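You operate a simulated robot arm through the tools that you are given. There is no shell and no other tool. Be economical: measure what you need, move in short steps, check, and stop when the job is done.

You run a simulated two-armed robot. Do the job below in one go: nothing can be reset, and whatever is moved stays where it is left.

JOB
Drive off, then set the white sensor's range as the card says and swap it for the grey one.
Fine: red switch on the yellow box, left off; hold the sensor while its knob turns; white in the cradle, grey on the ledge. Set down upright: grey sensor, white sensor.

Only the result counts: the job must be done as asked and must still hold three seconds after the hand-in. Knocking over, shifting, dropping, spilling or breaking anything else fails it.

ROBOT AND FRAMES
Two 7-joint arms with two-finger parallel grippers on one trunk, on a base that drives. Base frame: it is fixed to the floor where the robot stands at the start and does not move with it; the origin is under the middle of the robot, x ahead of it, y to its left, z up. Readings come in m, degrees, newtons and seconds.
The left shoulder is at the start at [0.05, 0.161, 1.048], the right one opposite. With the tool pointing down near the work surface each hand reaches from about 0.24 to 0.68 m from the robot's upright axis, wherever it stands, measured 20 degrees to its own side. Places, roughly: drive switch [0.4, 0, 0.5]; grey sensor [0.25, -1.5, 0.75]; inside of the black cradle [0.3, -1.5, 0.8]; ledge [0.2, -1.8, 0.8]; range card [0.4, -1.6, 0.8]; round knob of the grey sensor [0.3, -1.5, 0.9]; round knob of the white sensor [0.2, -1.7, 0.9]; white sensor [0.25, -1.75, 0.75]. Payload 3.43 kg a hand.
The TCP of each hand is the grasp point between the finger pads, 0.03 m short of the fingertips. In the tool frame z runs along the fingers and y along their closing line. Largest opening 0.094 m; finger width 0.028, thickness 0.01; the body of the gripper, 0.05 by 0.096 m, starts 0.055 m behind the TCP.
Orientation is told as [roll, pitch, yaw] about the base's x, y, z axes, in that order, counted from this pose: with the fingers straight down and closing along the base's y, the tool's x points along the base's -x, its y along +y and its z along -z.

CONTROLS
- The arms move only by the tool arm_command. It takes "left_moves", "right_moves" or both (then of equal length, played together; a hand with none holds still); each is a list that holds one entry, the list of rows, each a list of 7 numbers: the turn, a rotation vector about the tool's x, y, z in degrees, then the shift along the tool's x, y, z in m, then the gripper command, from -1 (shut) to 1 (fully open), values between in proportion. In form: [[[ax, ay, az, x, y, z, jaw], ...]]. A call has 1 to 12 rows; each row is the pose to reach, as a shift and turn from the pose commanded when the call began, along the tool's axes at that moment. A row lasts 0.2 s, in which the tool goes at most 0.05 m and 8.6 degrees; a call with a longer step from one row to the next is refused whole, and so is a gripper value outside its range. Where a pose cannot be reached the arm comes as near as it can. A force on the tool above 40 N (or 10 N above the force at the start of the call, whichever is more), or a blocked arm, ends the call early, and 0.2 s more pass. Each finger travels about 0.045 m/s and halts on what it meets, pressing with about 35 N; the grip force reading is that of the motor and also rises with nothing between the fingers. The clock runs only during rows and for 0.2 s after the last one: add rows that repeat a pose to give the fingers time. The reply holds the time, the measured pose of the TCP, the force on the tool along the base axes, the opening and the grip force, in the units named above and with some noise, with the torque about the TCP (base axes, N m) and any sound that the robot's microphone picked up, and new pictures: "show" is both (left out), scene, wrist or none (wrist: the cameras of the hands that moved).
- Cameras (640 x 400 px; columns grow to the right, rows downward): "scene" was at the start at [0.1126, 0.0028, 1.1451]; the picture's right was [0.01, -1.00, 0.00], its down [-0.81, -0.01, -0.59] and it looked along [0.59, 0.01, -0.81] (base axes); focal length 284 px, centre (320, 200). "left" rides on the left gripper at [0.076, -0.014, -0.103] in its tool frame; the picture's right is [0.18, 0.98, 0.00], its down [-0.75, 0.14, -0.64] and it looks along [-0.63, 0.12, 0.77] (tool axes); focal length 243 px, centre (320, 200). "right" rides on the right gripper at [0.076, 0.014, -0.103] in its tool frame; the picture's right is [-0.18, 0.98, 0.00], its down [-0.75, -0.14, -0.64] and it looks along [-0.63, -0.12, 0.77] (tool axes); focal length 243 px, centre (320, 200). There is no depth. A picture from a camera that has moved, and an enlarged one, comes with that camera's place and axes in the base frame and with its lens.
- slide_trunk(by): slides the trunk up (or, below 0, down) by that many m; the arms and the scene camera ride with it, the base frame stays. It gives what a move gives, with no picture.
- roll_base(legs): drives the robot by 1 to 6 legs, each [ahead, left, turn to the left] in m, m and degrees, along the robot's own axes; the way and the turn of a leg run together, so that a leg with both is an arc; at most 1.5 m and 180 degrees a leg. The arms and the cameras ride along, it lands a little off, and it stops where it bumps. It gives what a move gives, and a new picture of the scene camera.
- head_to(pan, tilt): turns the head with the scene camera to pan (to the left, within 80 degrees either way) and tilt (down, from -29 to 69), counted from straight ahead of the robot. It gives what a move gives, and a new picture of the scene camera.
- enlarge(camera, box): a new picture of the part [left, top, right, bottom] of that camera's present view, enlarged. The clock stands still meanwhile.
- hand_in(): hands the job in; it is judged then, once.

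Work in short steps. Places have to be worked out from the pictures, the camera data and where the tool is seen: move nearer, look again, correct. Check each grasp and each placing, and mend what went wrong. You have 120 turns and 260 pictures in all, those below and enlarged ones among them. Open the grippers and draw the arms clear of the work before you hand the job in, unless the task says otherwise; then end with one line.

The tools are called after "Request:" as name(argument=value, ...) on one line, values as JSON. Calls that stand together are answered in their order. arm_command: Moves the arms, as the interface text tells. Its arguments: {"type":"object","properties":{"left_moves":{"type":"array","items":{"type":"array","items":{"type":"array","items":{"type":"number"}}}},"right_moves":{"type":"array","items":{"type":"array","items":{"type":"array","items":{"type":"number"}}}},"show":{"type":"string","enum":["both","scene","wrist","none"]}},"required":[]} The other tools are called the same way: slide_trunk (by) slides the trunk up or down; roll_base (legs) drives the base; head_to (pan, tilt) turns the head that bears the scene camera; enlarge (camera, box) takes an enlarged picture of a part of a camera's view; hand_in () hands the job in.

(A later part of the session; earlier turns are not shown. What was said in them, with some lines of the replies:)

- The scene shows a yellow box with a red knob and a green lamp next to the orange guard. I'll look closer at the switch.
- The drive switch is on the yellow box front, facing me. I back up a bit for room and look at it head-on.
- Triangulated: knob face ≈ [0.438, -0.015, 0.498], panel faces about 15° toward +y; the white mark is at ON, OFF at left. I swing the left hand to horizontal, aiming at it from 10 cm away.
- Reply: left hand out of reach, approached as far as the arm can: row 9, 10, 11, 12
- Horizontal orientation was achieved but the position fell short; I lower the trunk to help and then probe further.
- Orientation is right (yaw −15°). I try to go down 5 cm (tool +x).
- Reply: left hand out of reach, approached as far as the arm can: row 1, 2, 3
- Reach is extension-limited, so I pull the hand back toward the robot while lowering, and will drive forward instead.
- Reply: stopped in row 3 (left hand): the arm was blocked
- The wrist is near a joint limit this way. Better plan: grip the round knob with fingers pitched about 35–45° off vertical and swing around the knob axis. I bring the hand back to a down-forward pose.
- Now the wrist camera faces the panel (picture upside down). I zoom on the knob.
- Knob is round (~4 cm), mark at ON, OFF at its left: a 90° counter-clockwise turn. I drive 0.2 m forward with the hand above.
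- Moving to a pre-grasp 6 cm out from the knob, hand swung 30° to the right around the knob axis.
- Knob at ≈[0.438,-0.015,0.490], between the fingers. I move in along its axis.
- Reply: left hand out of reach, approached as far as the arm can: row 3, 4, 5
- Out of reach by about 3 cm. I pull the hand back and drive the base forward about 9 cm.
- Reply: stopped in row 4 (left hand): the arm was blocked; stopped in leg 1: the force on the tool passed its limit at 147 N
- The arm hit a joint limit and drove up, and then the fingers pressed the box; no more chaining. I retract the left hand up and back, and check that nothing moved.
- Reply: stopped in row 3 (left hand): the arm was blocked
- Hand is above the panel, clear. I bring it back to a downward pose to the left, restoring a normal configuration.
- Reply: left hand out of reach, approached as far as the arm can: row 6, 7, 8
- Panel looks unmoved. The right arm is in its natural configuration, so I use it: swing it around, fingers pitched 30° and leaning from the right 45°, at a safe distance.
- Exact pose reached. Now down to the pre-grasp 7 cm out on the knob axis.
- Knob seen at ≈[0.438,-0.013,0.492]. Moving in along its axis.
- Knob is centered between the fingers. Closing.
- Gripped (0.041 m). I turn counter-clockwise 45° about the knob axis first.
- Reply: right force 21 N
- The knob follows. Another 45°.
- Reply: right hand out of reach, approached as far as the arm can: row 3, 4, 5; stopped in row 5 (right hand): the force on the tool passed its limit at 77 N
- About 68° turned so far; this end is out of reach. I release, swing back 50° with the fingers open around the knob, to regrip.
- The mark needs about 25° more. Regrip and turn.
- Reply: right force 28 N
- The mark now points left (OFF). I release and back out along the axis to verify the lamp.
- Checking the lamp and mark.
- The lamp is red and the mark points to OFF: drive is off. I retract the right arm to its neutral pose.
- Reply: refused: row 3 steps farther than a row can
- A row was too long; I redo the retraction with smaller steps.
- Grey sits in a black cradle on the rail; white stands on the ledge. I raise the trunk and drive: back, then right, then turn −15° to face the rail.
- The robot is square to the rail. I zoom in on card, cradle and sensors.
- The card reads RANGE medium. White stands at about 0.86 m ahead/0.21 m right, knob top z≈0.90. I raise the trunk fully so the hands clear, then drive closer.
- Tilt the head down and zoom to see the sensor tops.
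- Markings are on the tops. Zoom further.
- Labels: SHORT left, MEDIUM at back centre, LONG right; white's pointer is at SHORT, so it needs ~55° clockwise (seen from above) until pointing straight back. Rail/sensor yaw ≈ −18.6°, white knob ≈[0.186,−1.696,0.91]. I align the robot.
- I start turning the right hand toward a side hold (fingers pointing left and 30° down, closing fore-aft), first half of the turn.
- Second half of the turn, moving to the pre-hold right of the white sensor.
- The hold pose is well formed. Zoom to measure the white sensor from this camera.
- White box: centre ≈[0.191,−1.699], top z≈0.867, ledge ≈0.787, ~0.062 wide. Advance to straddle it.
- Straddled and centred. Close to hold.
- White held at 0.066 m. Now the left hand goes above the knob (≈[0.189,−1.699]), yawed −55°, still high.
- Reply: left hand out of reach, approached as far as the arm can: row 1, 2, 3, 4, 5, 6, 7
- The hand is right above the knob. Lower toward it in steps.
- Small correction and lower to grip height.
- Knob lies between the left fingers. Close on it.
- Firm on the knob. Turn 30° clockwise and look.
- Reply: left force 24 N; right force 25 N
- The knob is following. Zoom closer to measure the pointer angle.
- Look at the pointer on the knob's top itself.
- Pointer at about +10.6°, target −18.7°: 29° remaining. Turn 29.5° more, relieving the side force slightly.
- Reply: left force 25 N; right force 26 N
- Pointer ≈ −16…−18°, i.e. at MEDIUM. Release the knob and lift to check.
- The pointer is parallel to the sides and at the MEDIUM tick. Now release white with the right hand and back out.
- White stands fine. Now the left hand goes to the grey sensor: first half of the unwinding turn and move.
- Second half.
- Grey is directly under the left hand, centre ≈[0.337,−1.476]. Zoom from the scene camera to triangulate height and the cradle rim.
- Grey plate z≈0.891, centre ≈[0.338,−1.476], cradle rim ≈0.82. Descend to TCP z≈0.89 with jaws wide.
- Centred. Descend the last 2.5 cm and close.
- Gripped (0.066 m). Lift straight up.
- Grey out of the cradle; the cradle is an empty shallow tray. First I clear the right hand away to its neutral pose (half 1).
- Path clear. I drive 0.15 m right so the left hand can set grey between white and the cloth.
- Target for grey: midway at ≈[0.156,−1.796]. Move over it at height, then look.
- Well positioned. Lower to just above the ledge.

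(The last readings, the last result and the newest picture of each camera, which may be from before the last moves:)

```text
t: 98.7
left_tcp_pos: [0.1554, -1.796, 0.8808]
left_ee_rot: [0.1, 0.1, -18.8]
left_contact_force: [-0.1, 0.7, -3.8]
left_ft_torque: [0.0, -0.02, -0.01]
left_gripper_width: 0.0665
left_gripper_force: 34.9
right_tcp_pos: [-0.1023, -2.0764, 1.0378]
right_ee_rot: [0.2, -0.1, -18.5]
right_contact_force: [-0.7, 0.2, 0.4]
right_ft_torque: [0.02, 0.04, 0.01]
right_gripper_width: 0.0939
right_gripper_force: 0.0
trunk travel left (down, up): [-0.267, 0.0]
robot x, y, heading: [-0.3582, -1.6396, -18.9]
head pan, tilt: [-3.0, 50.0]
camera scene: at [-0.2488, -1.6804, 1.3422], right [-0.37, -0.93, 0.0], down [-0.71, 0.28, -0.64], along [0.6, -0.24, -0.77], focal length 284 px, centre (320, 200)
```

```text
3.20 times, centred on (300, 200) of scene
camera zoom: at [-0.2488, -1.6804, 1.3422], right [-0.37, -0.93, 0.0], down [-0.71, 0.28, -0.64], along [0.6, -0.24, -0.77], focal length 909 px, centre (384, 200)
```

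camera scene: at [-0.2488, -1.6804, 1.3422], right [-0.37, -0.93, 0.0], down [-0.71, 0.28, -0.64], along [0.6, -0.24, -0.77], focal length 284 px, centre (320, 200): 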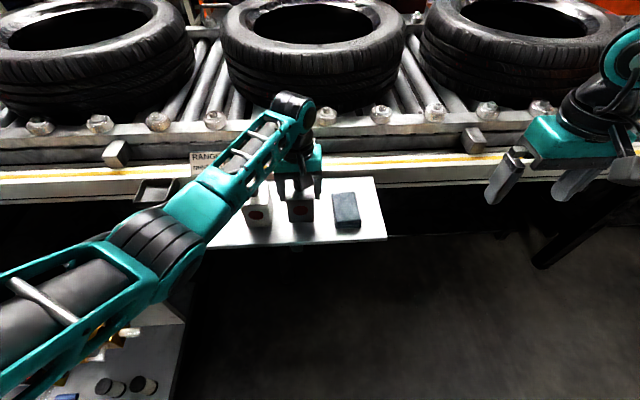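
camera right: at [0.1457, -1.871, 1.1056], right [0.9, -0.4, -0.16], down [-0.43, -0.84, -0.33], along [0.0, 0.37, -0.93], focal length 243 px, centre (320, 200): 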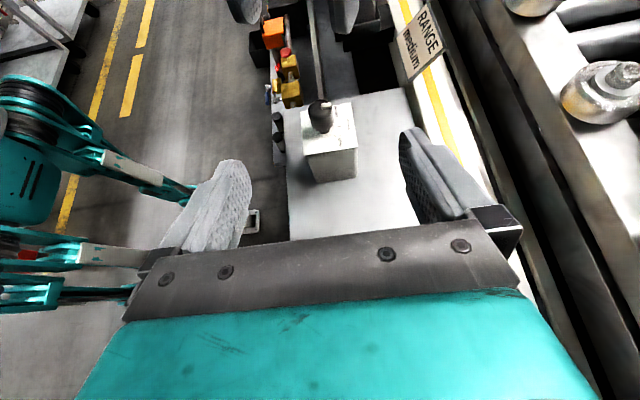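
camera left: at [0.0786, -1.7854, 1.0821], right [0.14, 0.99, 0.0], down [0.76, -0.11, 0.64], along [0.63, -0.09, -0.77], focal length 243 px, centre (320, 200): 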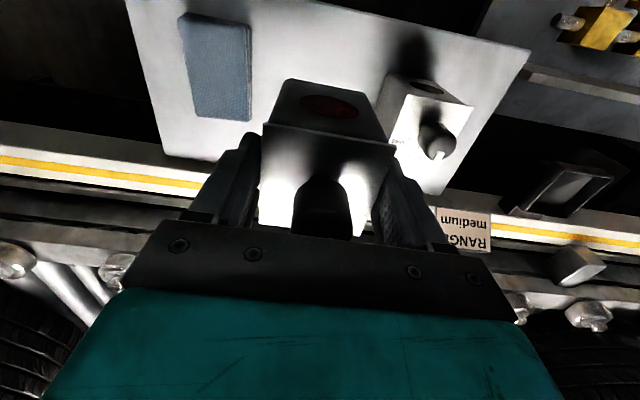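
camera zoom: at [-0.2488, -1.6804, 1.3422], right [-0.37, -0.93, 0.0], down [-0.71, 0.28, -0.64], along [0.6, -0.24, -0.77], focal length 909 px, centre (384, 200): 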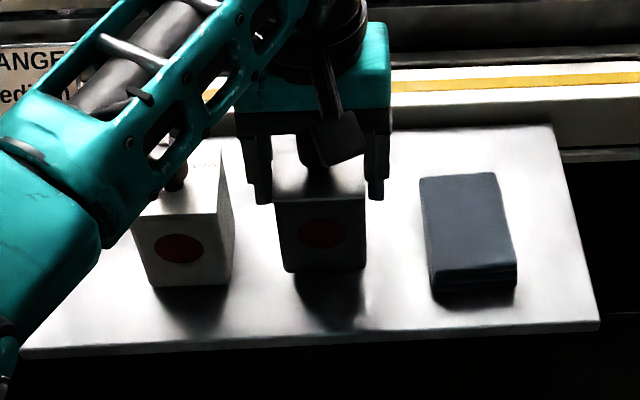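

A little above the ledge. Lower in small steps until it touches.

Request:
arm_command(left_moves=[[[0, 0, 0, 0, 0, 0.004, -0.15], [0, 0, 0, 0, 0, 0.007, -0.15], [0, 0, 0, 0, 0, 0.009, -0.15], [0, 0, 0, 0, 0, 0.009, -0.15]]], show="none")

```text
t: 99.7
left_tcp_pos: [0.1561, -1.7942, 0.8711]
left_ee_rot: [0.2, 0.2, -18.8]
left_contact_force: [0.2, -0.6, -3.8]
left_ft_torque: [0.01, -0.01, 0.0]
left_gripper_width: 0.0664
left_gripper_force: 34.9
right_tcp_pos: [-0.1028, -2.0758, 1.0364]
right_ee_rot: [0.1, -0.2, -18.7]
right_contact_force: [0.9, -0.2, 0.0]
right_ft_torque: [0.04, 0.01, -0.02]
right_gripper_width: 0.0937
right_gripper_force: 0.1
trunk travel left (down, up): [-0.267, 0.0]
robot x, y, heading: [-0.3548, -1.6377, -18.8]
head pan, tilt: [-3.0, 50.0]
```

No contact yet at 0.871; continue in 2 mm steps.

Request:
arm_command(left_moves=[[[0, 0, 0, 0, 0, 0.002, -0.15], [0, 0, 0, 0, 0, 0.004, -0.15], [0, 0, 0, 0, 0, 0.004, -0.15]]], show="none")

Request:
enlarge(camera="scene", box=[220, 170, 380, 250])

```text
t: 100.5
left_tcp_pos: [0.1569, -1.7962, 0.8663]
left_ee_rot: [0.3, 0.1, -18.9]
left_contact_force: [0.9, -0.1, -3.4]
left_ft_torque: [0.0, 0.03, 0.02]
left_gripper_width: 0.0664
left_gripper_force: 34.9
right_tcp_pos: [-0.1023, -2.0756, 1.0382]
right_ee_rot: [0.1, -0.1, -18.6]
right_contact_force: [0.8, 0.3, 1.5]
right_ft_torque: [0.0, 0.0, 0.04]
right_gripper_width: 0.0939
right_gripper_force: 0.0
trunk travel left (down, up): [-0.267, 0.0]
robot x, y, heading: [-0.3592, -1.6427, -18.7]
head pan, tilt: [-3.0, 50.0]
```

```text
4.00 times, centred on (300, 210) of scene
camera zoom: at [-0.2488, -1.6804, 1.3422], right [-0.37, -0.93, 0.0], down [-0.71, 0.28, -0.64], along [0.6, -0.24, -0.77], focal length 1136 px, centre (400, 160)
```

zoom: 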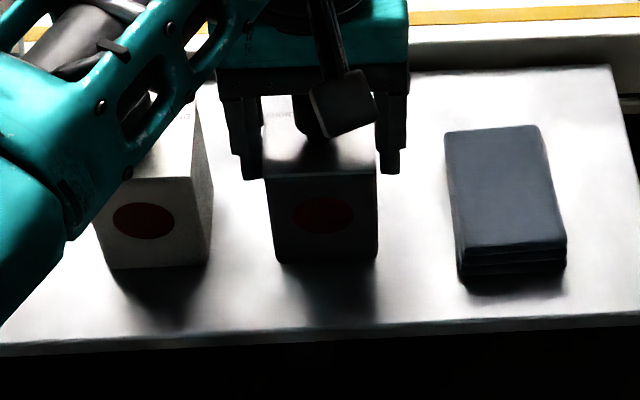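

Still ~4–5 mm above. Continue.

Request:
arm_command(left_moves=[[[0, 0, 0, 0, 0, 0.002, -0.15], [0, 0, 0, 0, 0, 0.004, -0.15], [0, 0, 0, 0, 0, 0.005, -0.15], [0, 0, 0, 0, 0, 0.005, -0.15]]], show="none")

```text
t: 101.5
left_tcp_pos: [0.1563, -1.7949, 0.8649]
left_ee_rot: [0.1, -0.3, -18.9]
left_contact_force: [0.6, 3.7, 22.4]
left_ft_torque: [0.25, 0.61, -0.05]
left_gripper_width: 0.0664
left_gripper_force: 35.3
right_tcp_pos: [-0.103, -2.0761, 1.0406]
right_ee_rot: [0.1, -0.3, -18.6]
right_contact_force: [-0.2, 1.2, 0.6]
right_ft_torque: [0.0, -0.02, 0.01]
right_gripper_width: 0.0941
right_gripper_force: 0.0
trunk travel left (down, up): [-0.267, 0.0]
robot x, y, heading: [-0.3598, -1.6435, -18.6]
head pan, tilt: [-3.0, 50.0]
```

It touched the ledge at TCP 0.865 (so the cradle floor is 0.025 higher than the ledge). Ease, open moderately, and lift off.

Request:
arm_command(left_moves=[[[0, 0, 0, 0, 0, -0.004, -0.1], [0, 0, 0, 0, 0, -0.004, 0.3], [0, 0, 0, 0, 0, -0.004, 0.65], [0, 0, 0, 0, 0, -0.004, 0.65], [0, 0, 0, 0, 0, -0.03, 0.65], [0, 0, 0, 0, 0, -0.07, 0.65], [0, 0, 0, 0, 0, -0.11, 0.65], [0, 0, 0, 0, 0, -0.15, 0.65]]], show="both")

```text
t: 103.3
left_tcp_pos: [0.1565, -1.7945, 1.0118]
left_ee_rot: [0.3, 0.2, -18.7]
left_contact_force: [1.3, 0.4, 0.3]
left_ft_torque: [0.01, 0.0, 0.01]
left_gripper_width: 0.0775
left_gripper_force: 0.0
right_tcp_pos: [-0.1012, -2.0755, 1.038]
right_ee_rot: [0.1, -0.3, -18.6]
right_contact_force: [1.0, 0.0, 0.4]
right_ft_torque: [-0.02, 0.0, 0.04]
right_gripper_width: 0.0938
right_gripper_force: 0.1
trunk travel left (down, up): [-0.267, 0.0]
robot x, y, heading: [-0.361, -1.6405, -18.9]
head pan, tilt: [-3.0, 50.0]
camera scene: at [-0.2487, -1.6796, 1.3422], right [-0.37, -0.93, 0.0], down [-0.71, 0.28, -0.64], along [0.6, -0.24, -0.77], focal length 284 px, centre (320, 200)
camera left: at [0.0799, -1.7845, 1.1148], right [0.14, 0.99, 0.0], down [0.76, -0.11, 0.64], along [0.63, -0.09, -0.77], focal length 243 px, centre (320, 200)
```

scene: 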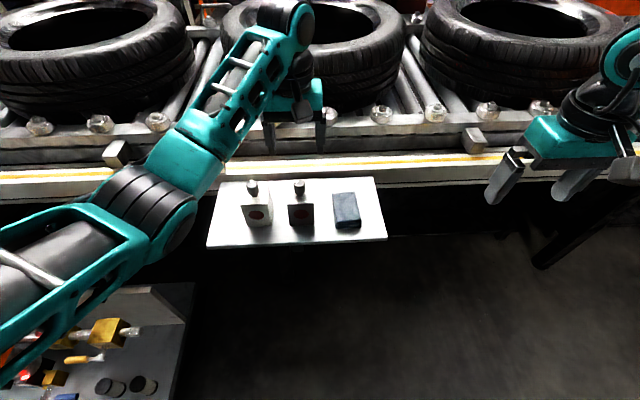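
left: 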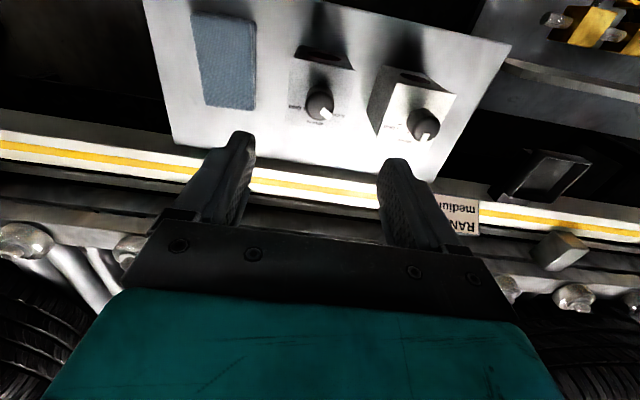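

Grey stands upright on the ledge. The left hand did well, so it'll move white too. Shift over white (delta ≈ 0.10 m left) and measure.

Request:
arm_command(left_moves=[[[0, 0, 0, -0.002, 0.035, 0, 1], [0, 0, 0, -0.004, 0.07, 0, 1], [0, 0, 0, -0.004, 0.103, 0, 1], [0, 0, 0, -0.004, 0.103, 0, 1]]], show="none")

Request:
enlarge(camera="left", box=[200, 20, 420, 180])

Request:
enlarge(camera="scene", box=[220, 160, 380, 250])

```text
t: 104.3
left_tcp_pos: [0.1933, -1.6997, 1.0124]
left_ee_rot: [0.3, 0.1, -18.8]
left_contact_force: [0.5, -0.4, 0.3]
left_ft_torque: [0.0, 0.0, -0.02]
left_gripper_width: 0.0941
left_gripper_force: 0.0
right_tcp_pos: [-0.1032, -2.076, 1.0368]
right_ee_rot: [0.1, -0.2, -18.7]
right_contact_force: [0.4, 0.0, 0.3]
right_ft_torque: [-0.05, -0.02, -0.04]
right_gripper_width: 0.094
right_gripper_force: 0.1
trunk travel left (down, up): [-0.267, 0.0]
robot x, y, heading: [-0.3571, -1.6415, -18.4]
head pan, tilt: [-3.0, 50.0]
```

```text
2.50 times, centred on (310, 100) of left
camera zoom: at [0.1161, -1.6888, 1.1151], right [0.14, 0.99, 0.0], down [0.76, -0.11, 0.64], along [0.63, -0.09, -0.77], focal length 606 px, centre (345, 450)
```

zoom: 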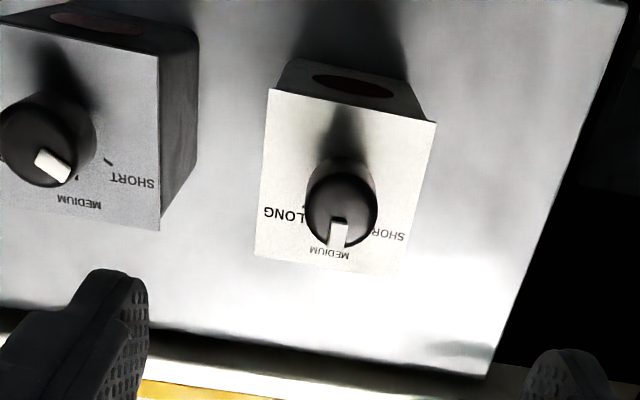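

```text
4.00 times, centred on (300, 205) of scene
camera zoom: at [-0.2491, -1.6807, 1.3422], right [-0.37, -0.93, 0.0], down [-0.71, 0.28, -0.64], along [0.6, -0.24, -0.77], focal length 1136 px, centre (400, 180)
```

zoom: 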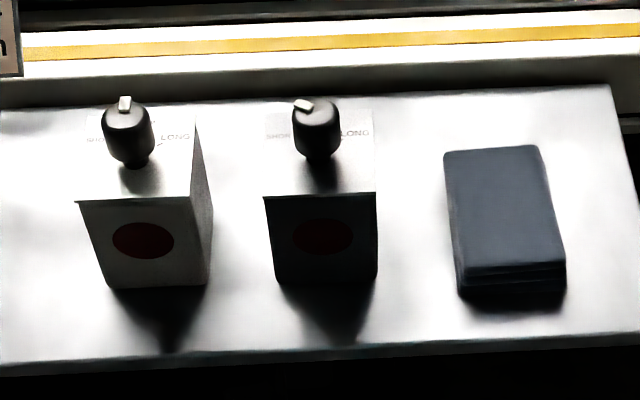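

White's pointer sits at MEDIUM. White is ~6 mm nearer than the TCP; shift and descend to TCP z≈0.90 first.

Request:
arm_command(left_moves=[[[0, 0, 0, 0.006, 0, 0.03, 0.95], [0, 0, 0, 0.006, 0, 0.07, 0.95], [0, 0, 0, 0.006, 0, 0.105, 0.95], [0, 0, 0, 0.006, 0, 0.12, 0.95], [0, 0, 0, 0.006, 0, 0.12, 0.95]]], show="both")

```text
t: 105.5
left_tcp_pos: [0.1882, -1.6978, 0.8938]
left_ee_rot: [0.2, 0.1, -18.8]
left_contact_force: [-0.3, 0.1, -0.4]
left_ft_torque: [0.02, 0.02, 0.0]
left_gripper_width: 0.0914
left_gripper_force: 0.1
right_tcp_pos: [-0.1022, -2.0761, 1.0372]
right_ee_rot: [0.0, -0.1, -18.7]
right_contact_force: [-0.3, 0.2, -0.2]
right_ft_torque: [-0.04, -0.02, 0.01]
right_gripper_width: 0.0938
right_gripper_force: 0.1
trunk travel left (down, up): [-0.267, 0.0]
robot x, y, heading: [-0.3544, -1.6436, -18.9]
head pan, tilt: [-3.0, 50.0]
camera scene: at [-0.249, -1.6803, 1.3422], right [-0.37, -0.93, 0.0], down [-0.71, 0.28, -0.64], along [0.6, -0.24, -0.77], focal length 284 px, centre (320, 200)
camera left: at [0.1109, -1.687, 0.9944], right [0.14, 0.99, 0.0], down [0.76, -0.11, 0.64], along [0.64, -0.09, -0.77], focal length 243 px, centre (320, 200)
```

scene: 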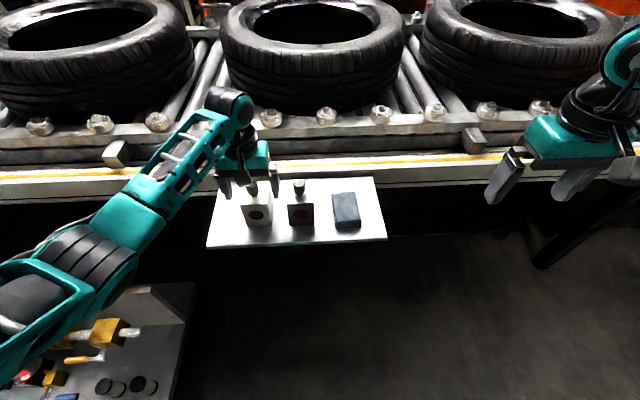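
left: 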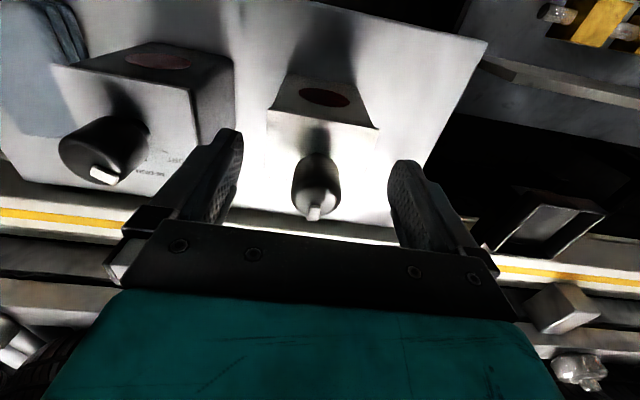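

Clear on both sides. Descend the last 2.5 cm and close.

Request:
arm_command(left_moves=[[[0, 0, 0, 0, 0, 0.013, 0.95], [0, 0, 0, 0, 0, 0.025, 0.95], [0, 0, 0, 0, 0, 0.025, 0.6], [0, 0, 0, 0, 0, 0.025, 0.2], [0, 0, 0, 0, 0, 0.025, -0.1], [0, 0, 0, 0, 0, 0.025, -0.15], [0, 0, 0, 0, 0, 0.025, -0.15]]], show="wrist")

```text
t: 107.1
left_tcp_pos: [0.1883, -1.6973, 0.8678]
left_ee_rot: [0.2, 0.1, -18.8]
left_contact_force: [0.3, -1.2, 0.3]
left_ft_torque: [-0.15, -0.05, -0.04]
left_gripper_width: 0.0661
left_gripper_force: 35.1
right_tcp_pos: [-0.1012, -2.0753, 1.036]
right_ee_rot: [0.1, -0.2, -18.7]
right_contact_force: [-0.3, -0.5, 0.1]
right_ft_torque: [-0.02, 0.0, -0.02]
right_gripper_width: 0.0939
right_gripper_force: 0.1
trunk travel left (down, up): [-0.267, 0.0]
robot x, y, heading: [-0.36, -1.6447, -18.6]
head pan, tilt: [-3.0, 50.0]
camera left: at [0.1103, -1.6867, 0.9699], right [0.14, 0.99, 0.0], down [0.76, -0.11, 0.64], along [0.63, -0.09, -0.77], focal length 243 px, centre (320, 200)
```

left: 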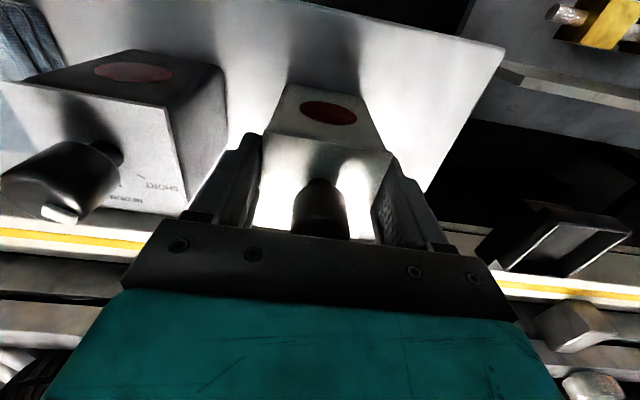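

Gripped white. Lift straight up, high enough to clear the grey and cradle.

Request:
arm_command(left_moves=[[[0, 0, 0, 0, 0, -0.02, -0.2], [0, 0, 0, 0, 0, -0.05, -0.2], [0, 0, 0, 0, 0, -0.09, -0.2], [0, 0, 0, 0, 0, -0.13, -0.2], [0, 0, 0, 0, 0, -0.16, -0.2], [0, 0, 0, 0, 0, -0.16, -0.2]]], show="scene")

Request:
roll_base(legs=[[0, 0.15, 0]])

```text
t: 108.5
left_tcp_pos: [0.1874, -1.6976, 1.0274]
left_ee_rot: [0.1, 0.2, -18.8]
left_contact_force: [0.6, -0.7, -3.1]
left_ft_torque: [-0.01, 0.0, 0.04]
left_gripper_width: 0.0662
left_gripper_force: 34.5
right_tcp_pos: [-0.1012, -2.0758, 1.0385]
right_ee_rot: [0.1, -0.2, -18.7]
right_contact_force: [0.1, -1.0, -0.9]
right_ft_torque: [-0.02, 0.01, 0.07]
right_gripper_width: 0.0939
right_gripper_force: 0.1
trunk travel left (down, up): [-0.267, 0.0]
robot x, y, heading: [-0.3559, -1.6381, -18.7]
head pan, tilt: [-3.0, 50.0]
camera scene: at [-0.2486, -1.6803, 1.3422], right [-0.37, -0.93, 0.0], down [-0.71, 0.28, -0.64], along [0.6, -0.24, -0.77], focal length 284 px, centre (320, 200)
```

scene: 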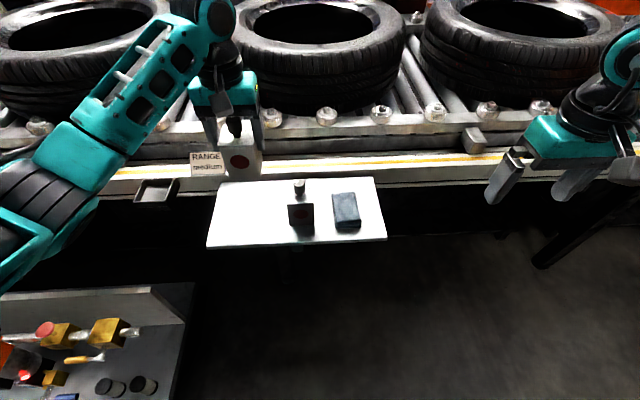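

```text
t: 110.5
left_tcp_pos: [0.2363, -1.556, 1.0267]
left_ee_rot: [0.0, 0.2, -18.8]
left_contact_force: [0.3, -0.7, -3.1]
left_ft_torque: [0.04, 0.02, 0.0]
left_gripper_width: 0.0662
left_gripper_force: 35.1
right_tcp_pos: [-0.0522, -1.9328, 1.0375]
right_ee_rot: [0.1, -0.1, -18.6]
right_contact_force: [-0.1, -0.8, 0.5]
right_ft_torque: [0.02, -0.06, -0.01]
right_gripper_width: 0.0938
right_gripper_force: 0.0
trunk travel left (down, up): [-0.267, 0.0]
robot x, y, heading: [-0.3094, -1.4976, -18.7]
head pan, tilt: [-3.0, 50.0]
camera scene: at [-0.2003, -1.5374, 1.3422], right [-0.37, -0.93, 0.0], down [-0.71, 0.28, -0.64], along [0.6, -0.24, -0.77], focal length 284 px, centre (320, 200)
```

scene: 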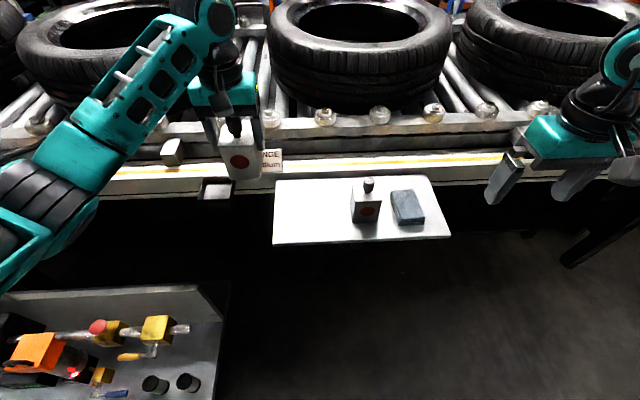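

Move over the cradle at height.

Request:
arm_command(left_moves=[[[0, 0, 0, -0.016, 0.027, 0, -0.2], [0, 0, 0, -0.033, 0.054, 0, -0.2], [0, 0, 0, -0.049, 0.081, 0, -0.2], [0, 0, 0, -0.0656, 0.1085, 0, -0.2], [0, 0, 0, -0.0656, 0.1085, 0, -0.2]]], show="both")

Request:
enlarge(camera="left", box=[220, 20, 420, 180])

Request:
enlarge(camera="scene", box=[140, 100, 300, 220])

```text
t: 111.7
left_tcp_pos: [0.3322, -1.4734, 1.0277]
left_ee_rot: [0.2, 0.1, -18.8]
left_contact_force: [-0.8, 0.3, -2.7]
left_ft_torque: [-0.01, 0.02, -0.01]
left_gripper_width: 0.0664
left_gripper_force: 34.6
right_tcp_pos: [-0.0533, -1.9332, 1.0384]
right_ee_rot: [0.2, -0.2, -18.6]
right_contact_force: [0.6, -0.1, 0.5]
right_ft_torque: [-0.01, 0.02, 0.01]
right_gripper_width: 0.0941
right_gripper_force: 0.1
trunk travel left (down, up): [-0.267, 0.0]
robot x, y, heading: [-0.3138, -1.501, -18.4]
head pan, tilt: [-3.0, 50.0]
camera scene: at [-0.2005, -1.5378, 1.3422], right [-0.37, -0.93, 0.0], down [-0.71, 0.28, -0.64], along [0.6, -0.24, -0.77], focal length 284 px, centre (320, 200)
camera left: at [0.2558, -1.4629, 1.1293], right [0.14, 0.99, 0.0], down [0.76, -0.11, 0.64], along [0.63, -0.09, -0.77], focal length 243 px, centre (320, 200)
```

scene: 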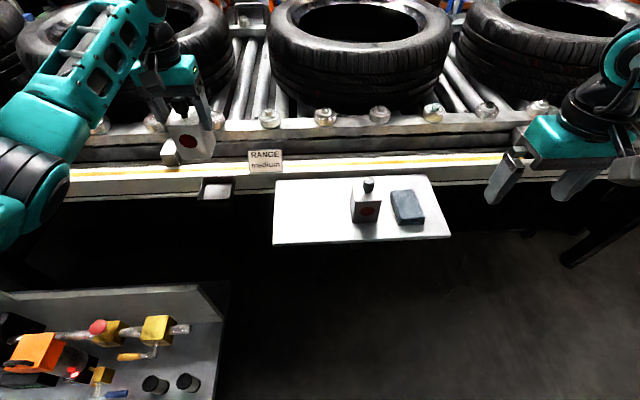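
left: 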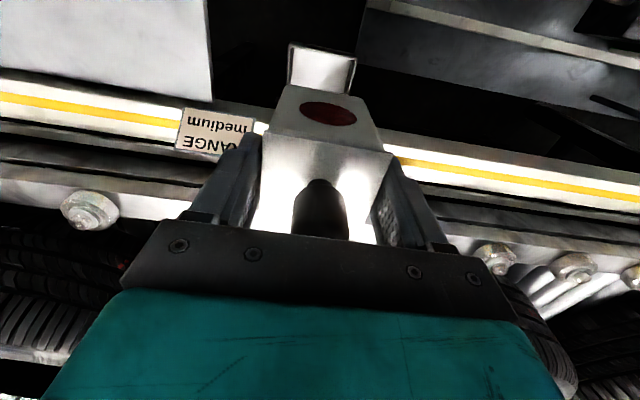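

```text
2.50 times, centred on (320, 100) of left
camera zoom: at [0.2558, -1.4629, 1.1293], right [0.14, 0.99, 0.0], down [0.76, -0.11, 0.64], along [0.63, -0.09, -0.77], focal length 606 px, centre (320, 450)
```

zoom: 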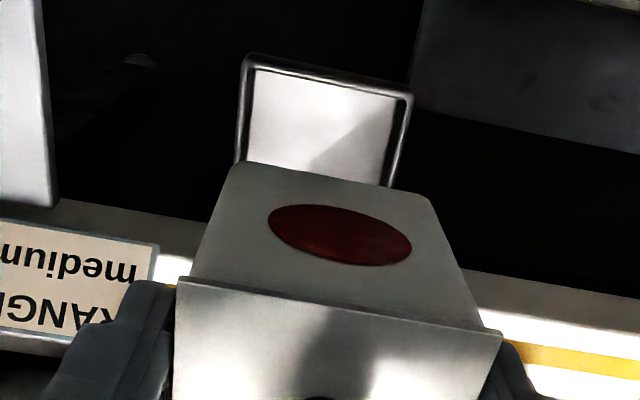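

```text
3.33 times, centred on (220, 160) of scene
camera zoom: at [-0.2005, -1.5378, 1.3422], right [-0.37, -0.93, 0.0], down [-0.71, 0.28, -0.64], along [0.6, -0.24, -0.77], focal length 947 px, centre (653, 333)
```

zoom: 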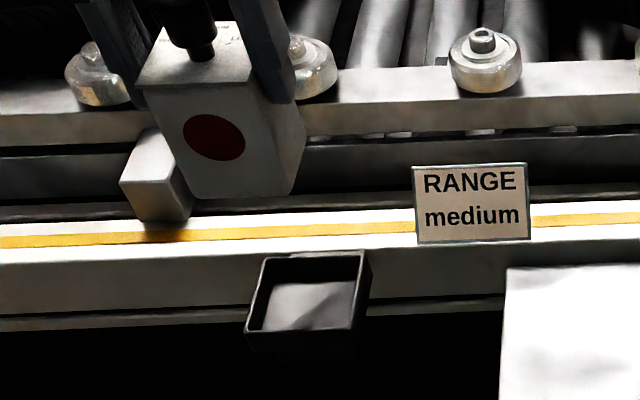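

Roughly aligned. Descend until the bottom is just above the rim and check alignment.

Request:
arm_command(left_moves=[[[0, 0, 0, 0, 0, 0.03, -0.2], [0, 0, 0, 0, 0, 0.06, -0.2], [0, 0, 0, 0, 0, 0.09, -0.2], [0, 0, 0, 0, 0, 0.105, -0.2], [0, 0, 0, 0, 0, 0.105, -0.2]]], show="none")

Request:
enlarge(camera="left", box=[240, 40, 400, 160])

Request:
enlarge(camera="scene", box=[160, 120, 280, 220])

```text
t: 112.9
left_tcp_pos: [0.3329, -1.4734, 0.9221]
left_ee_rot: [0.2, 0.2, -18.7]
left_contact_force: [-0.7, -0.5, -3.1]
left_ft_torque: [0.01, 0.05, -0.01]
left_gripper_width: 0.0662
left_gripper_force: 35.4
right_tcp_pos: [-0.0529, -1.9323, 1.038]
right_ee_rot: [0.2, -0.3, -18.5]
right_contact_force: [0.6, 0.1, 0.1]
right_ft_torque: [0.0, -0.04, 0.0]
right_gripper_width: 0.0942
right_gripper_force: 0.0
trunk travel left (down, up): [-0.267, 0.0]
robot x, y, heading: [-0.3072, -1.5022, -18.8]
head pan, tilt: [-3.0, 50.0]
```

```text
3.33 times, centred on (320, 100) of left
camera zoom: at [0.255, -1.4628, 1.0239], right [0.14, 0.99, 0.0], down [0.76, -0.11, 0.64], along [0.63, -0.09, -0.77], focal length 809 px, centre (320, 533)
```

zoom: 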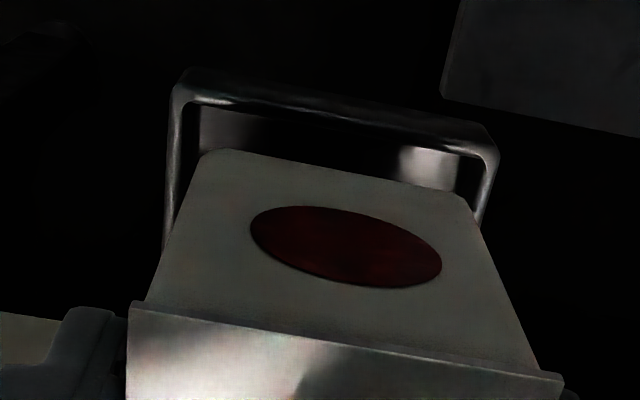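

```text
4.00 times, centred on (220, 170) of scene
camera zoom: at [-0.2004, -1.5377, 1.3422], right [-0.37, -0.93, 0.0], down [-0.71, 0.28, -0.64], along [0.6, -0.24, -0.77], focal length 1136 px, centre (720, 320)
```

zoom: 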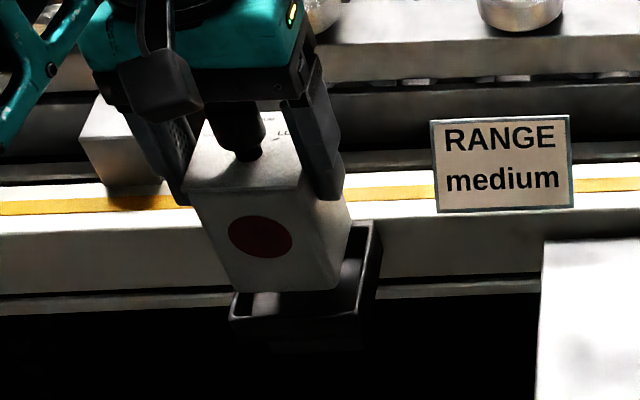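

Sensor bottom is centred over the tray within a few mm; shift 2 mm nearer and descend gently.

Request:
arm_command(left_moves=[[[0, 0, 0, 0.002, 0.001, 0.004, -0.2], [0, 0, 0, 0.002, 0.001, 0.009, -0.2], [0, 0, 0, 0.002, 0.001, 0.014, -0.2], [0, 0, 0, 0.002, 0.001, 0.019, -0.2], [0, 0, 0, 0.002, 0.001, 0.023, -0.2], [0, 0, 0, 0.002, 0.001, 0.023, -0.2]]], show="none")

Request:
enlarge(camera="left", box=[240, 40, 400, 160])

Request:
enlarge(camera="scene", box=[160, 120, 280, 220])

```text
t: 114.3
left_tcp_pos: [0.3306, -1.4728, 0.899]
left_ee_rot: [0.2, 0.3, -18.8]
left_contact_force: [0.0, -0.2, -3.9]
left_ft_torque: [-0.01, -0.02, -0.02]
left_gripper_width: 0.0663
left_gripper_force: 34.6
right_tcp_pos: [-0.0533, -1.9325, 1.0382]
right_ee_rot: [0.1, -0.2, -18.6]
right_contact_force: [0.7, 0.6, 0.0]
right_ft_torque: [0.0, -0.01, -0.01]
right_gripper_width: 0.094
right_gripper_force: 0.0
trunk travel left (down, up): [-0.267, 0.0]
robot x, y, heading: [-0.3073, -1.4984, -18.7]
head pan, tilt: [-3.0, 50.0]
```

```text
3.33 times, centred on (320, 100) of left
camera zoom: at [0.254, -1.4608, 1.0013], right [0.14, 0.99, 0.0], down [0.76, -0.11, 0.64], along [0.63, -0.09, -0.77], focal length 809 px, centre (320, 533)
```

zoom: 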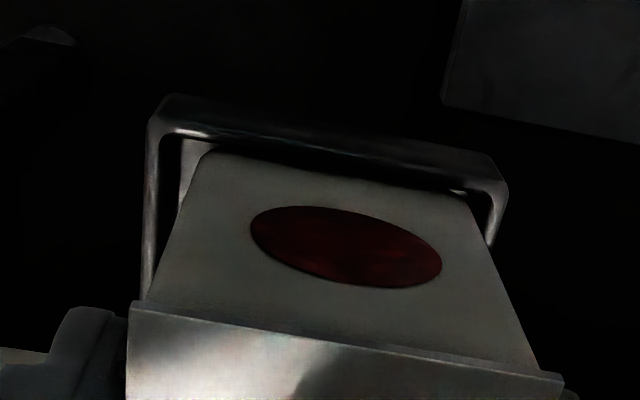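

```text
4.00 times, centred on (220, 170) of scene
camera zoom: at [-0.2004, -1.5377, 1.3422], right [-0.37, -0.93, 0.0], down [-0.71, 0.28, -0.64], along [0.6, -0.24, -0.77], focal length 1136 px, centre (720, 320)
```

zoom: 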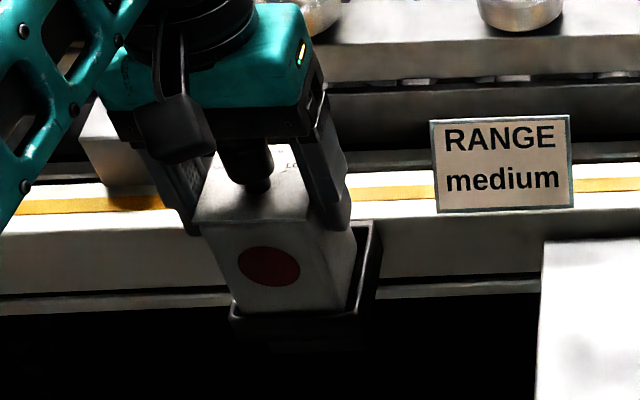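

It has entered the tray with no force. Nudge 1 mm right and lower to seat.

Request:
arm_command(left_moves=[[[0, 0, 0, 0, -0.0012, 0.003, -0.2], [0, 0, 0, 0, -0.0012, 0.006, -0.2], [0, 0, 0, 0, -0.0012, 0.008, -0.2], [0, 0, 0, 0, -0.0012, 0.01, -0.2], [0, 0, 0, 0, -0.0012, 0.01, -0.2]]], show="none")

```text
t: 115.5
left_tcp_pos: [0.3319, -1.4737, 0.8924]
left_ee_rot: [0.2, 0.0, -18.8]
left_contact_force: [-0.1, 3.3, 7.8]
left_ft_torque: [-0.01, 0.38, -0.08]
left_gripper_width: 0.0662
left_gripper_force: 35.0
right_tcp_pos: [-0.0542, -1.9328, 1.0383]
right_ee_rot: [0.2, -0.3, -18.6]
right_contact_force: [-0.1, 0.0, -0.1]
right_ft_torque: [0.01, -0.01, -0.02]
right_gripper_width: 0.0938
right_gripper_force: 0.1
trunk travel left (down, up): [-0.267, 0.0]
robot x, y, heading: [-0.3117, -1.5002, -18.8]
head pan, tilt: [-3.0, 50.0]
```

Seated at the expected height (0.892). Open and lift off.

Request:
arm_command(left_moves=[[[0, 0, 0, 0, 0, -0.001, 0], [0, 0, 0, 0, 0, -0.001, 0.4], [0, 0, 0, 0, 0, -0.001, 0.8], [0, 0, 0, 0, 0, -0.001, 0.8], [0, 0, 0, 0, 0, -0.001, 0.8], [0, 0, 0, 0, 0, -0.03, 0.8], [0, 0, 0, 0, 0, -0.07, 0.8], [0, 0, 0, 0, 0, -0.11, 0.8], [0, 0, 0, 0, 0, -0.15, 0.8]]], show="both")

Request:
enlarge(camera="left", box=[240, 40, 400, 160])

Request:
enlarge(camera="scene", box=[160, 120, 280, 220])

```text
t: 117.5
left_tcp_pos: [0.3307, -1.4721, 1.0403]
left_ee_rot: [0.1, 0.2, -18.7]
left_contact_force: [-0.8, 0.8, -0.7]
left_ft_torque: [-0.02, -0.03, 0.02]
left_gripper_width: 0.0846
left_gripper_force: 0.0
right_tcp_pos: [-0.0534, -1.9336, 1.0387]
right_ee_rot: [0.1, -0.2, -18.6]
right_contact_force: [-0.8, 0.0, -0.3]
right_ft_torque: [0.02, 0.03, 0.03]
right_gripper_width: 0.0939
right_gripper_force: 0.0
trunk travel left (down, up): [-0.267, 0.0]
robot x, y, heading: [-0.3099, -1.4987, -18.7]
head pan, tilt: [-3.0, 50.0]
camera scene: at [-0.201, -1.5378, 1.3422], right [-0.37, -0.93, 0.0], down [-0.71, 0.28, -0.64], along [0.6, -0.24, -0.77], focal length 284 px, centre (320, 200)
camera left: at [0.254, -1.4624, 1.1432], right [0.14, 0.99, 0.0], down [0.76, -0.11, 0.64], along [0.63, -0.09, -0.77], focal length 243 px, centre (320, 200)
```

scene: 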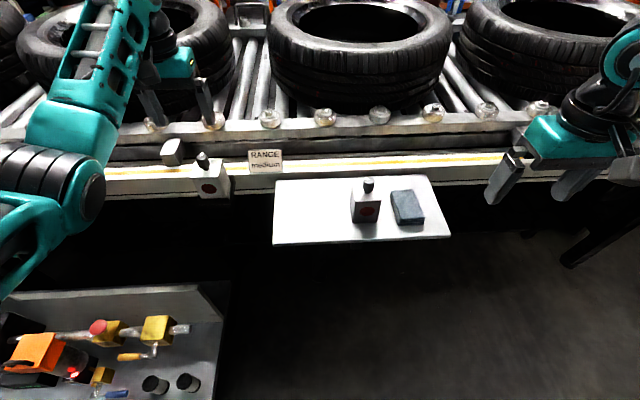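
left: 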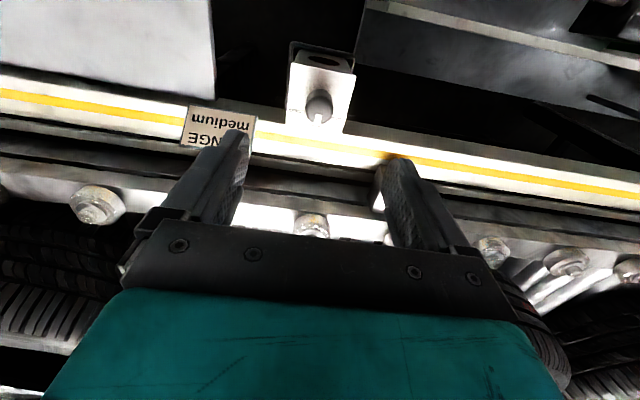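

```text
3.33 times, centred on (320, 100) of left
camera zoom: at [0.254, -1.4624, 1.1432], right [0.14, 0.99, 0.0], down [0.76, -0.11, 0.64], along [0.63, -0.09, -0.77], focal length 809 px, centre (320, 533)
```

zoom: 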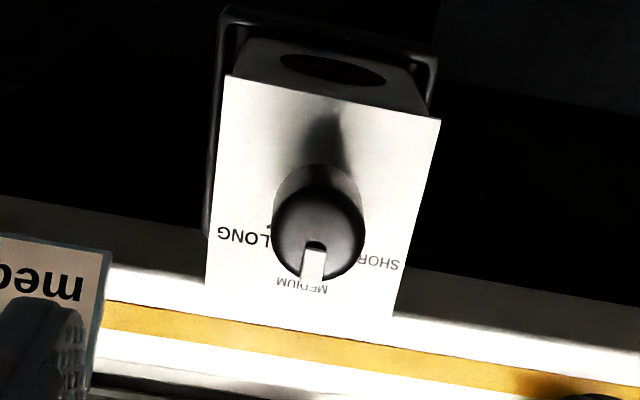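

```text
4.00 times, centred on (220, 170) of scene
camera zoom: at [-0.201, -1.5378, 1.3422], right [-0.37, -0.93, 0.0], down [-0.71, 0.28, -0.64], along [0.6, -0.24, -0.77], focal length 1136 px, centre (720, 320)
```

zoom: 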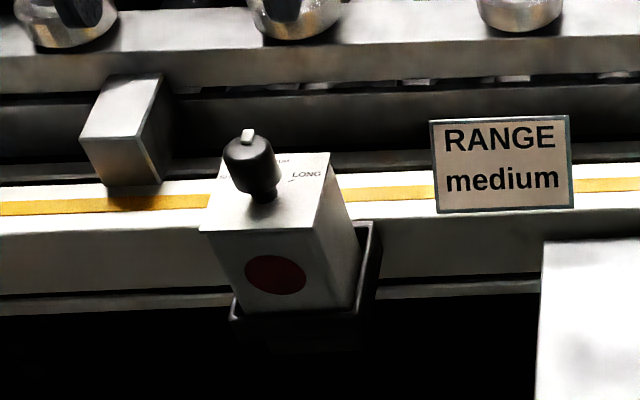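

White is seated upright in the cradle at MEDIUM; grey stands on the ledge. I back the robot away to clear the arms and check a final view.

Request:
roll_base(legs=[[-0.3, 0, 0]])

Request:
enlarge(camera="scene", box=[180, 60, 440, 220])

Request:
head_to(pan=60, tilt=35)

```text
t: 119.5
left_tcp_pos: [0.0491, -1.3767, 1.0414]
left_ee_rot: [0.2, 0.1, -18.6]
left_contact_force: [0.7, 0.4, 0.7]
left_ft_torque: [0.01, -0.02, 0.02]
left_gripper_width: 0.0847
left_gripper_force: 0.0
right_tcp_pos: [-0.3357, -1.8368, 1.0382]
right_ee_rot: [0.1, -0.1, -18.4]
right_contact_force: [0.3, -0.5, 0.8]
right_ft_torque: [0.0, 0.02, -0.01]
right_gripper_width: 0.094
right_gripper_force: 0.0
trunk travel left (down, up): [-0.267, 0.0]
robot x, y, heading: [-0.5952, -1.4031, -18.5]
head pan, tilt: [-3.0, 50.0]
camera scene: at [-0.4834, -1.4421, 1.3423], right [-0.37, -0.93, 0.0], down [-0.71, 0.28, -0.64], along [0.6, -0.24, -0.77], focal length 284 px, centre (320, 200)
```

scene: 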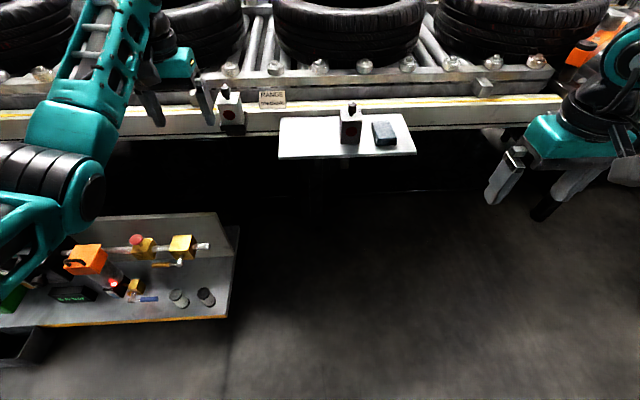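

```text
2.46 times, centred on (310, 140) of scene
camera zoom: at [-0.4834, -1.4421, 1.3423], right [-0.37, -0.93, 0.0], down [-0.71, 0.28, -0.64], along [0.6, -0.24, -0.77], focal length 699 px, centre (345, 348)
```

zoom: 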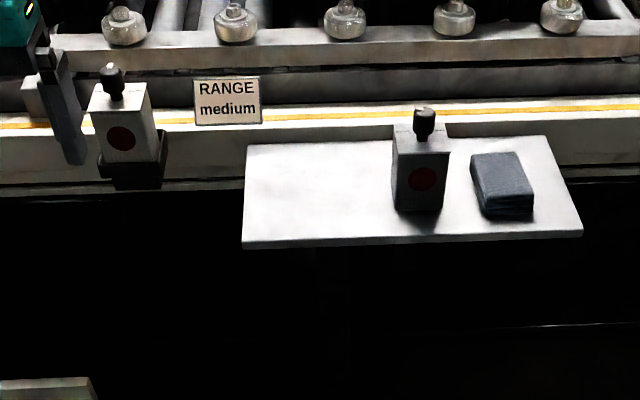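

```text
t: 120.9
left_tcp_pos: [0.0491, -1.376, 1.0399]
left_ee_rot: [0.1, 0.1, -18.7]
left_contact_force: [0.1, 0.4, -0.2]
left_ft_torque: [0.02, -0.03, 0.0]
left_gripper_width: 0.0845
left_gripper_force: 0.0
right_tcp_pos: [-0.3352, -1.8375, 1.0382]
right_ee_rot: [0.0, -0.2, -18.5]
right_contact_force: [0.2, 1.0, -0.2]
right_ft_torque: [-0.03, 0.0, 0.01]
right_gripper_width: 0.0938
right_gripper_force: 0.1
trunk travel left (down, up): [-0.267, 0.0]
robot x, y, heading: [-0.5917, -1.4021, -18.8]
head pan, tilt: [60.0, 35.0]
camera scene: at [-0.4883, -1.3558, 1.364], right [0.66, -0.75, 0.0], down [-0.43, -0.38, -0.82], along [0.61, 0.54, -0.57], focal length 284 px, centre (320, 200)
```

scene: 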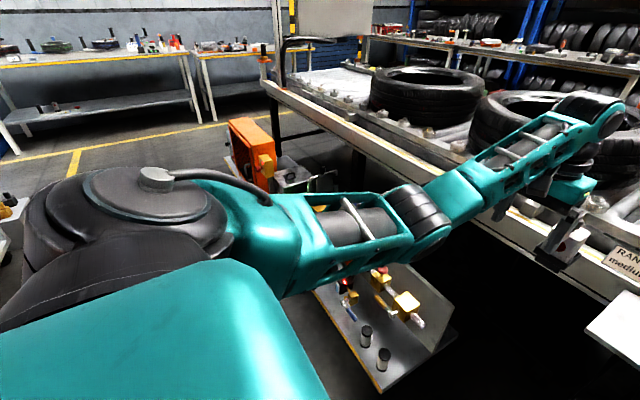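

Everything stands in place, hands are open and clear, and nothing else was disturbed. Handing in.

Request:
hand_in()

```text
The job is handed in.
```

The job is done and handed in: the drive is off (red lamp), the white sensor is set to medium as the card says and sits in the cradle, and the grey one stands upright on the ledge. On the way to the switch a finger pressed hard on the yellow box (147 N peak). I saw no shift or damage afterwards.
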